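You operate a simulated robot arm through the tools that you are given. There is no shell and no other tool. Be economical: measure what you need, move in short steps, check, and stop when the job is done.

Carry out the task below with a simulated robot arm. There is one attempt and no reset: what you move stays moved.

TASK
Pull the green bench drawer open.
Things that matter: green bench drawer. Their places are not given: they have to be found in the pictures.

It is judged by the outcome, as a careful person would: the job done as asked, and still so three seconds after it is handed in. It fails if anything else is knocked over, pushed out of place, dropped, spilled or broken.

THE ROBOT
A 7-joint arm with a two-finger parallel gripper, fixed in place. Base frame: the origin is at the foot of the arm, x ahead of it, y to its left, z up. Lengths are in mm, angles in degrees, forces in N, time in s.
With the tool pointing down near the work surface it reaches from about 200 to 660 mm from the base axis. Its first joint turns from -66.0 to 66.0 degrees. Payload 1.57 kg.
Tool frame: the origin (TCP) lies between the finger pads and is the grasp point; the fingertips stand 30 mm ahead of it; z points along the fingers, y is the line along which they close. The gripper opens to 110 mm. The fingers are 24 mm wide and 12 mm thick; the gripper's body (48 by 112 mm) begins 78 mm behind the TCP.
Orientation is that of the tool frame in the base frame, as a unit quaternion [w, x, y, z]. With the fingers straight down and closing along the base's y, the tool's x points along the base's -x, its y along +y and its z along -z.

THE INTERFACE
- The arm moves only by the tool play_rows. Its argument "series" is a list of rows, each an object (a shift or turn left out is 0, a gripper value left out holds the last) with "slide": the shift along the tool's x, y, z in units of 20 mm (1.0 is 20 mm), a list of three; "turn": the turn, a rotation vector about the tool's x, y, z in units of 6 degrees (1.0 is 6 degrees), a list of three; "gripper": the opening, from 0 (shut) to 1 (fully open). In form: [{"slide": [x, y, z], "turn": [wx, wy, wz], "gripper": gripper}, ...]. A call has 1 to 20 rows; each row shifts and turns the commanded pose from where the row before left it, along the tool's axes as they then stand. A call with a number of a shift or a turn outside -1 to 1 is refused whole. A row lasts 0.2 s, in which the tool goes at most 50 mm and 8.6 degrees; a call with a longer step from one row to the next is refused whole, and so is a gripper value outside its range. A pose out of reach is approached as far as the arm can. The call stops where the force on the tool passes 40 N (or 10 N more than at its start, if that is more) or the arm is blocked; 0.2 s more then pass. The fingers move at their own pace (about 108 mm/s each) and stop on an object; they squeeze with about 23 N. The grip force told is the motor's: it shows also when the fingers shut on nothing. Time passes only in rows, and 0.2 s behind the last, so rows that do not move let the fingers close. It gives the time, the measured TCP pose, the force on the tool (base axes), the opening and the grip force at its end, in the units of the frame above (readings bear some noise).
- Cameras (640 x 400 px; columns grow to the right, rows downward): "scene" is fixed at [154.8, -425.1, 1361.5]; the picture's right is [0.62, -0.78, 0.00], its down [-0.73, -0.58, -0.36] and it looks along [0.28, 0.23, -0.93] (base axes); focal length 214 px, centre (320, 200). "wrist" rides on the gripper at [-36, 0, -80] in the tool frame; the picture's right is [0.00, -1.00, 0.00], its down [0.97, 0.00, -0.24] and it looks along [0.24, 0.00, 0.97] (tool axes); focal length 218 px, centre (320, 200).
- get_image(camera): a new picture of that camera. No time passes.
- measure_at(camera, pixels): for up to 12 pixels [column, row] of the newest picture of that camera ("zoom" is the newest enlarged one), the place [x, y, z] in the base frame of the surface seen there, good to about 2 mm. No time passes.
- inspect(camera, box): a new picture of the part [left, top, right, bottom] of that camera's present view, enlarged. No time passes.
- finish_job(): hands the job in; it is judged then, once.

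Work in short steps. Measure before you move; look again where a grasp or a placing could have gone wrong, and mend it. You have 60 turns and 26 pictures in all, the two below and enlarged ones among them. Open the gripper and draw the arm clear of the work before you hand the job in, unless the task says otherwise; then end with one line.

The tools are called by a JSON object that holds its "op" and its "data". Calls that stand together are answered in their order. play_rows: Moves the arm, as the interface text tells. Its arguments: {"type":"object","properties":{"series":{"type":"array"}},"required":["series"]} The other tools are called the same way: get_image (camera) takes a picture; measure_at (camera, pixels) gives the place of the surface under pixels of a picture; inspect (camera, box) takes an enlarged picture of a part of a camera's view; finish_job () hands the job in.

At the start:

```text
t: 0.0
eef_pos: [449.8, 70.8, 916.7]
tool_rot: [0.0, 0.0, 1.0, -0.001]
wrist_force: [0.3, 0.2, 1.2]
finger_gap: 110.0
finger_force: 0.1
```

scene: 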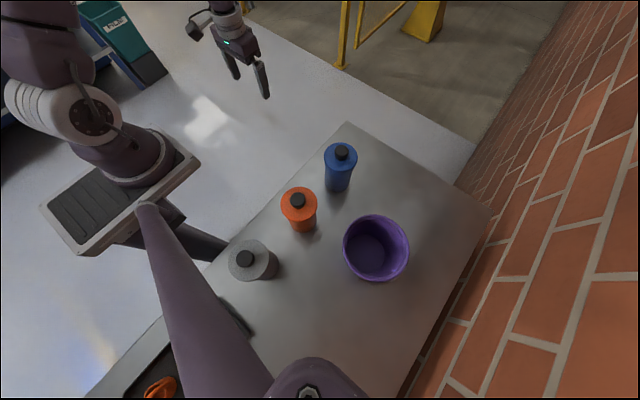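
wrist: 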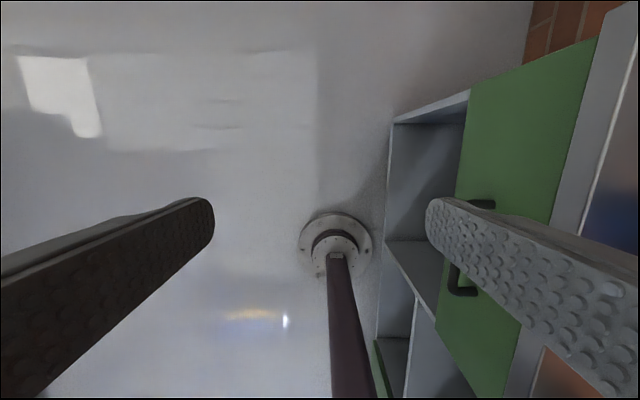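

The wrist view shows a green panel with a black handle around (465,255), on the bench's side toward +y. I'll measure it and look closer.

{"op": "measure_at", "data": {"camera": "wrist", "pixels": [[485, 203], [455, 265], [453, 290], [475, 291], [490, 120], [560, 100], [460, 320], [500, 370], [440, 170], [400, 250], [590, 150], [470, 100]]}}

{"op": "inspect", "data": {"camera": "wrist", "box": [360, 20, 640, 400]}}

{"op": "measure_at", "data": {"camera": "scene", "pixels": [[346, 123], [205, 262], [250, 285], [245, 258], [300, 195], [340, 152], [376, 218], [160, 385], [230, 320], [490, 210]]}}

```text
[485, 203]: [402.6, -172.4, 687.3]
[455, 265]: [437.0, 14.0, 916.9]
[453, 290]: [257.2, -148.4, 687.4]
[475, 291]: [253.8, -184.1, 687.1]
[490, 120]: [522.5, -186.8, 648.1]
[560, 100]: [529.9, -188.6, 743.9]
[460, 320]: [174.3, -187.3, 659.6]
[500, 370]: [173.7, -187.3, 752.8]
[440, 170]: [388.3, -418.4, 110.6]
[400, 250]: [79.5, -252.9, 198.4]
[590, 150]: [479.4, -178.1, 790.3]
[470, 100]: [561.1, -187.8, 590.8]
```

```text
1.05 times, centred on (500, 210) of wrist
```

zoom: 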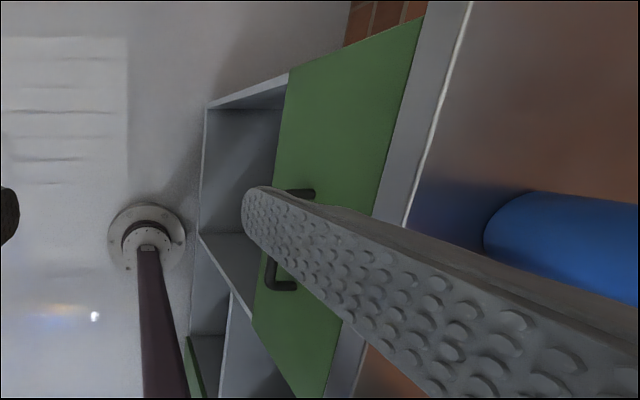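

```text
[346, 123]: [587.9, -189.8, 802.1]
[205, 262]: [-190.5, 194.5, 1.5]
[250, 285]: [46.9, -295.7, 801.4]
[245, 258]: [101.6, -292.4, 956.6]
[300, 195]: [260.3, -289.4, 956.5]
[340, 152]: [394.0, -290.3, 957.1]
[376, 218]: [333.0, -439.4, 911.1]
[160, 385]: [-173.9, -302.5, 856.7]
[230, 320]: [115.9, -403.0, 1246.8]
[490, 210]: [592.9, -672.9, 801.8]
```

The handle is a bar along x at roughly x 255–403, y≈-150, z≈687; the front is at y≈-187. There is also a purple pole in the wrist view at (338,300), so I'll check where it stands before moving.

{"op": "measure_at", "data": {"camera": "wrist", "pixels": [[335, 255], [340, 300], [350, 360], [360, 395], [335, 225]]}}

{"op": "measure_at", "data": {"camera": "scene", "pixels": [[145, 208], [170, 260], [190, 300], [215, 350], [310, 380], [210, 240], [110, 110], [130, 160], [75, 220], [40, 40]]}}

```text
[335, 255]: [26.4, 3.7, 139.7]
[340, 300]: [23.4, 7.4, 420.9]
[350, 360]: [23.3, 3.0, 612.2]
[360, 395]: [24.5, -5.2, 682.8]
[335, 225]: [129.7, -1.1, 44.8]
```

```text
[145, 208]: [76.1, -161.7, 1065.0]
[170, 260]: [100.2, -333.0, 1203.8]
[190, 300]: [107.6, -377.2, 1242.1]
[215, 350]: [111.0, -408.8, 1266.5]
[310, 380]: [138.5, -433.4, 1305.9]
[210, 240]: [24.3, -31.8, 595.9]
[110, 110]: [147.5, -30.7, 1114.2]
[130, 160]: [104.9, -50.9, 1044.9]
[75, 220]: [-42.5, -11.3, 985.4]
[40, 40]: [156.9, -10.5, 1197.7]
```

The pole is the robot's own pedestal, so the way is free. I'll turn the tool about its x by 90° in place so the fingers point toward -y and close along z.

{"op": "play_rows", "data": {"series": [{"turn": [1, 0, 0]}, {"turn": [1, 0, 0]}, {"turn": [1, 0, 0]}, {"turn": [1, 0, 0]}, {"turn": [1, 0, 0]}, {"turn": [1, 0, 0]}, {"turn": [1, 0, 0]}, {"turn": [1, 0, 0]}, {"turn": [1, 0, 0]}, {"turn": [1, 0, 0]}]}}

```text
t: 2.2
eef_pos: [449.6, 70.5, 915.7]
tool_rot: [0.0, 0.0, 0.865, -0.501]
wrist_force: [-0.4, 0.1, 0.4]
finger_gap: 110.0
finger_force: 0.1
```

Tilted 60° as intended. I'll finish the turn and shift to the handle's middle at x≈329.

{"op": "play_rows", "data": {"series": [{"slide": [1, 0, 0], "turn": [1, 0, 0]}, {"slide": [1, 0, 0], "turn": [1, 0, 0]}, {"slide": [1, 0, 0], "turn": [1, 0, 0]}, {"slide": [1, 0, 0], "turn": [1, 0, 0]}, {"slide": [1, 0, 0], "turn": [1, 0, 0]}, {"slide": [1, 0, 0]}, {}]}}

```text
t: 3.8
eef_pos: [328.2, 69.4, 916.8]
tool_rot: [0.0, 0.0, -0.707, 0.707]
wrist_force: [-0.1, 0.1, -0.2]
finger_gap: 110.2
finger_force: 0.1
```

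Tool is now horizontal at (328, 69, 917). Now I lower it along tool y to z≈687, still well clear of the bench front.

{"op": "play_rows", "data": {"series": [{"slide": [0, 1, 0]}, {"slide": [0, 1, 0]}, {"slide": [0, 1, 0]}, {"slide": [0, 1, 0]}, {"slide": [0, 1, 0]}, {"slide": [0, 1, 0]}, {"slide": [0, 1, 0]}, {"slide": [0, 1, 0]}, {"slide": [0, 1, 0]}, {"slide": [0, 1, 0]}, {"slide": [0, 1, 0]}, {"slide": [0, 0.47, 0]}, {}]}}

{"op": "get_image", "data": {"camera": "wrist"}}

```text
t: 6.6
eef_pos: [328.1, 70.2, 708.6]
tool_rot: [0.0, -0.001, -0.707, 0.707]
wrist_force: [0.0, 0.7, 0.4]
finger_gap: 110.1
finger_force: 0.0
out of reach, approached as far as the arm can: row 11, 12
```

```text
22 pictures are left
```

wrist: 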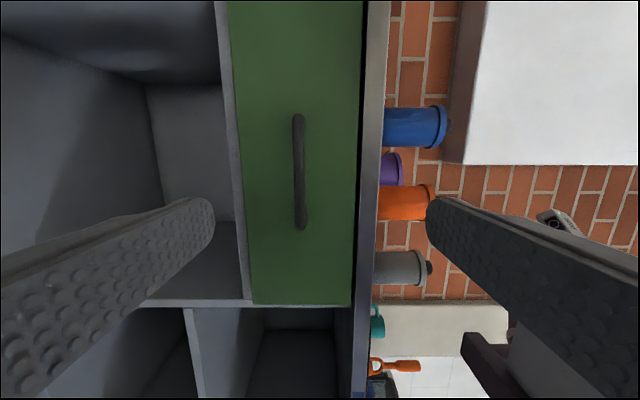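

The arm hits its reach limit at z≈709 fully horizontal, so I'll tilt back about 24°. First I measure the handle seen at (299,115–228).

{"op": "measure_at", "data": {"camera": "wrist", "pixels": [[299, 170], [299, 150], [299, 200], [299, 119], [300, 226], [294, 170], [304, 170], [280, 170], [330, 170], [240, 100], [360, 100], [368, 150]]}}

{"op": "play_rows", "data": {"series": [{"turn": [-1, 0, 0]}, {"turn": [-1, 0, 0]}, {"turn": [-1, 0, 0]}, {"turn": [-1, 0, 0], "gripper": 0.4}, {"gripper": 0.4}]}}

```text
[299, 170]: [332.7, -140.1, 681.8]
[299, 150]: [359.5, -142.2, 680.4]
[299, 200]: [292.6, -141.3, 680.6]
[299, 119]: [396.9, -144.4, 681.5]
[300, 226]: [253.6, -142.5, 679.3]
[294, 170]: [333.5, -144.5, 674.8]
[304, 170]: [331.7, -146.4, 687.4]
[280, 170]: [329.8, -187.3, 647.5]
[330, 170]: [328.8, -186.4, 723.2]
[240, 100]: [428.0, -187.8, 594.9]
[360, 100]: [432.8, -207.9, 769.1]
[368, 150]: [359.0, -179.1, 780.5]
```

```text
t: 7.8
eef_pos: [328.0, 70.2, 706.5]
tool_rot: [0.0, 0.0, 0.839, -0.544]
wrist_force: [0.9, -0.1, 0.5]
finger_gap: 44.3
finger_force: 0.2
```

The handle bar's centre is at about (329, -147, 681) and roughly 13 mm thick. I'll line up along the approach axis, narrow the opening to 36 mm and go 140 mm of the way, then check.

{"op": "play_rows", "data": {"series": [{"slide": [0, -1, 0], "gripper": 0.33}, {"slide": [0, -1, 0]}, {"slide": [0, -1, 0]}, {"slide": [0, -0.27, 0]}, {"slide": [0, 0, 1]}, {"slide": [0, 0, 1]}, {"slide": [0, 0, 1]}, {"slide": [0, 0, 1]}, {"slide": [0, 0, 1]}, {"slide": [0, 0, 1]}, {"slide": [0, 0, 1]}, {}]}}

{"op": "get_image", "data": {"camera": "wrist"}}

```text
t: 10.4
eef_pos: [329.8, -82.4, 709.0]
tool_rot: [0.0, -0.001, 0.839, -0.544]
wrist_force: [0.4, -0.7, -0.4]
finger_gap: 36.0
finger_force: 0.1
```

```text
21 pictures are left
```

wrist: 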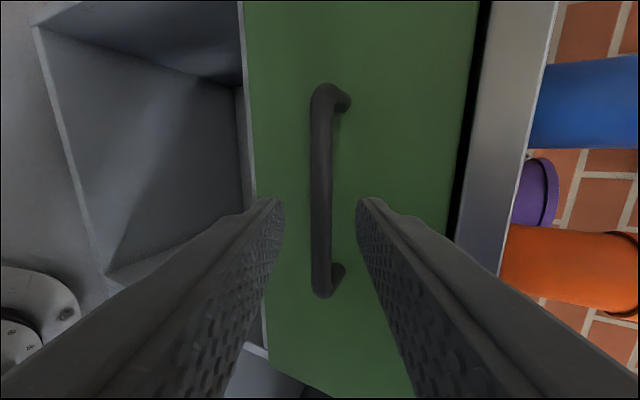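

The bar is centred between the fingers (column ~321). I advance the last 60 mm, then close.

{"op": "play_rows", "data": {"series": [{"slide": [0, 0, 1]}, {"slide": [0, 0, 1]}, {"slide": [0, 0, 0.6]}, {"slide": [0, 0, 0.5]}, {}]}}

{"op": "get_image", "data": {"camera": "wrist"}}

```text
t: 11.6
eef_pos: [329.9, -139.8, 681.9]
tool_rot: [0.0, 0.001, 0.839, -0.545]
wrist_force: [-0.3, 0.7, 0.2]
finger_gap: 36.5
finger_force: 0.1
```

```text
20 pictures are left
```

wrist: 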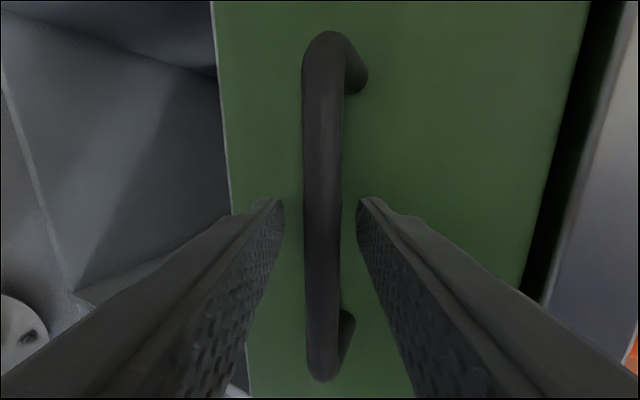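

The bar lies between the fingers without contact. I close on it.

{"op": "play_rows", "data": {"series": [{"gripper": 0}, {}, {}]}}

```text
t: 12.4
eef_pos: [329.6, -140.6, 683.8]
tool_rot: [0.001, -0.001, 0.838, -0.546]
wrist_force: [1.9, -1.4, 15.7]
finger_gap: 15.7
finger_force: 31.2
```

Gripped (gap 15.7 mm). I pull straight along +y in small steps.

{"op": "play_rows", "data": {"series": [{"slide": [0, 0.204, -0.457]}, {"slide": [0, 0.204, -0.457]}, {"slide": [0, 0.204, -0.457]}, {"slide": [0, 0.204, -0.457]}, {"slide": [0, 0.204, -0.457]}, {"slide": [0, 0.204, -0.457]}]}}

```text
t: 13.8
eef_pos: [329.1, -80.9, 684.7]
tool_rot: [0.001, 0.0, 0.838, -0.546]
wrist_force: [17.1, -1.1, 26.0]
finger_gap: 15.9
finger_force: 31.5
```

Drawer came 60 mm. Side loads have grown (x 17, z 26 N), so I ease the command slightly up and +x, and continue.

{"op": "play_rows", "data": {"series": [{"slide": [-0.08, -0.09, -0.04]}, {}]}}

{"op": "get_image", "data": {"camera": "scene"}}

```text
t: 14.4
eef_pos: [330.0, -80.8, 683.7]
tool_rot: [0.0, 0.0, 0.84, -0.542]
wrist_force: [4.2, -0.1, -1.2]
finger_gap: 15.8
finger_force: 31.5
```

```text
19 pictures are left
```

scene: 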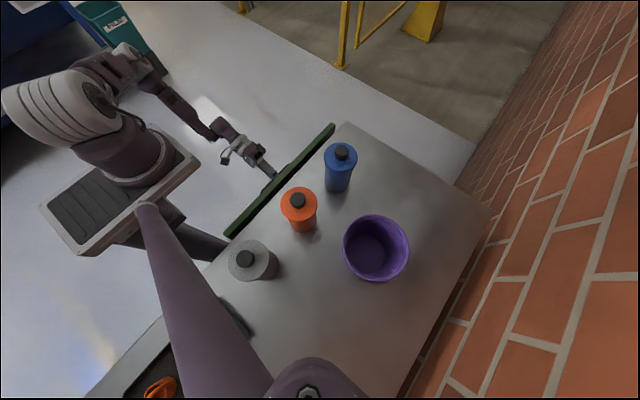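

The drawer is opening and loads are gone. I continue pulling.

{"op": "play_rows", "data": {"series": [{"slide": [0, 0.204, -0.457]}, {"slide": [0, 0.204, -0.457]}, {"slide": [0, 0.204, -0.457]}, {"slide": [0, 0.204, -0.457]}, {"slide": [0, 0.204, -0.457]}, {"slide": [0, 0.204, -0.457]}, {}]}}

```text
t: 16.0
eef_pos: [329.3, -22.2, 683.9]
tool_rot: [-0.001, 0.0, 0.84, -0.543]
wrist_force: [-11.1, -0.4, -29.1]
finger_gap: 15.7
finger_force: 31.7
```

Moved another 58 mm. Loads now point down and -x, so I ease that way and pull on.

{"op": "play_rows", "data": {"series": [{"slide": [0.06, 0.09, 0.04]}, {}, {"slide": [0, 0.204, -0.457]}, {"slide": [0, 0.204, -0.457]}, {"slide": [0, 0.204, -0.457]}, {"slide": [0, 0.204, -0.457]}, {}]}}

```text
t: 17.6
eef_pos: [327.7, 19.2, 682.8]
tool_rot: [0.001, -0.001, 0.839, -0.544]
wrist_force: [27.1, 2.3, -19.7]
finger_gap: 16.2
finger_force: 31.8
```

Open by about 160 mm with no resistance along y yet. I ease the loads and pull a little more to find the stop.

{"op": "play_rows", "data": {"series": [{"slide": [-0.11, 0.06, 0.03]}, {}, {"slide": [0, 0.204, -0.457]}, {"slide": [0, 0.204, -0.457]}, {"slide": [0, 0.204, -0.457]}, {"slide": [0, 0.204, -0.457]}, {}]}}

{"op": "get_image", "data": {"camera": "scene"}}

```text
t: 18.8
eef_pos: [328.6, 45.6, 683.2]
tool_rot: [-0.002, 0.002, 0.836, -0.549]
wrist_force: [-5.2, 1.5, 3.6]
finger_gap: 15.7
finger_force: 31.4
stopped in row 6: the force on the tool passed its limit (the readings are from after the stop); the commanded pose is now the measured one
```

```text
18 pictures are left
```

scene: 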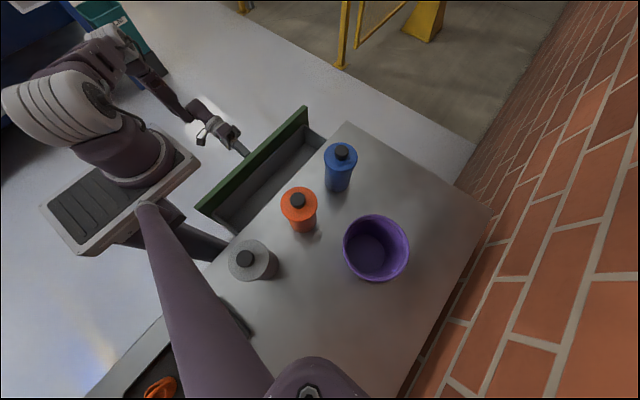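

The drawer hit its stop at about 186 mm open; bottles and bowl are undisturbed. I release to a narrow opening and back off along the tool axis.

{"op": "play_rows", "data": {"series": [{"gripper": 0.33}, {"gripper": 0.33}, {}, {"slide": [0, 0, -0.5]}, {"slide": [0, 0, -0.5]}, {"slide": [0, 0, -1]}, {"slide": [0, 0, -1]}, {"slide": [0, 0, -1]}, {"slide": [0, 0, -1]}, {}]}}

{"op": "get_image", "data": {"camera": "wrist"}}

```text
t: 21.0
eef_pos: [327.2, 138.1, 722.1]
tool_rot: [-0.001, 0.003, 0.836, -0.549]
wrist_force: [-0.1, -0.7, -0.4]
finger_gap: 36.4
finger_force: 0.0
```

```text
17 pictures are left
```

wrist: 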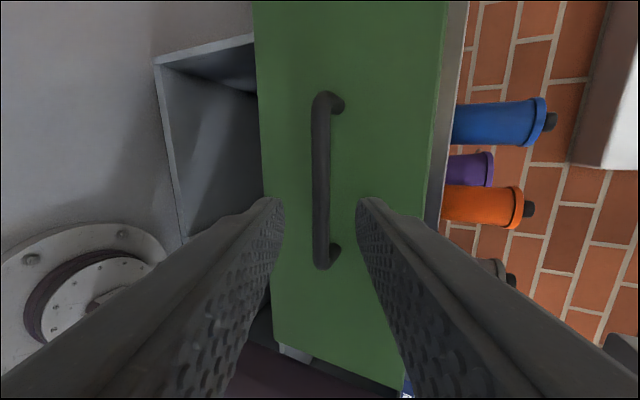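

The fingers are clear of the handle. I open the gripper, wait a moment, and verify the drawer's place.

{"op": "play_rows", "data": {"series": [{"slide": [0, -0.5, -0.5], "gripper": 1}, {"slide": [0, -0.5, -0.5]}, {}, {}, {}]}}

{"op": "get_image", "data": {"camera": "scene"}}

{"op": "measure_at", "data": {"camera": "wrist", "pixels": [[350, 150], [321, 180]]}}

```text
t: 22.2
eef_pos: [327.7, 147.5, 748.5]
tool_rot: [-0.002, 0.002, 0.836, -0.549]
wrist_force: [-0.4, 0.4, 0.0]
finger_gap: 109.7
finger_force: 0.1
```

```text
16 pictures are left
```

scene: 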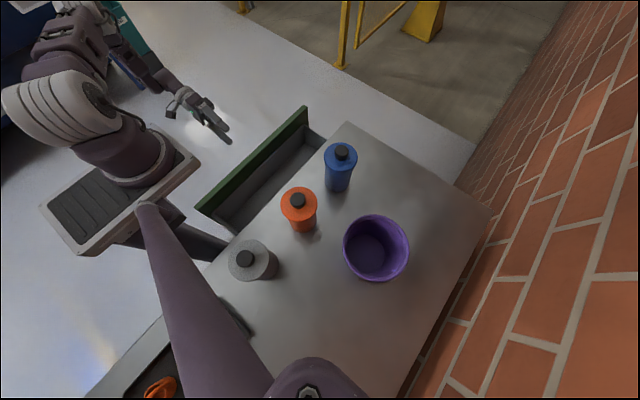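

```text
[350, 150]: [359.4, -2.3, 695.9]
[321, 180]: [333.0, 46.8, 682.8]
```

The drawer stays open (front at y≈-2, about 185 mm out), nothing else has moved, and the arm is clear.

{"op": "finish_job", "data": {}}

```text
The job is handed in.
```

The green bench drawer is pulled open about 185 mm, where it appeared to reach its stop, and nothing else on the bench moved.
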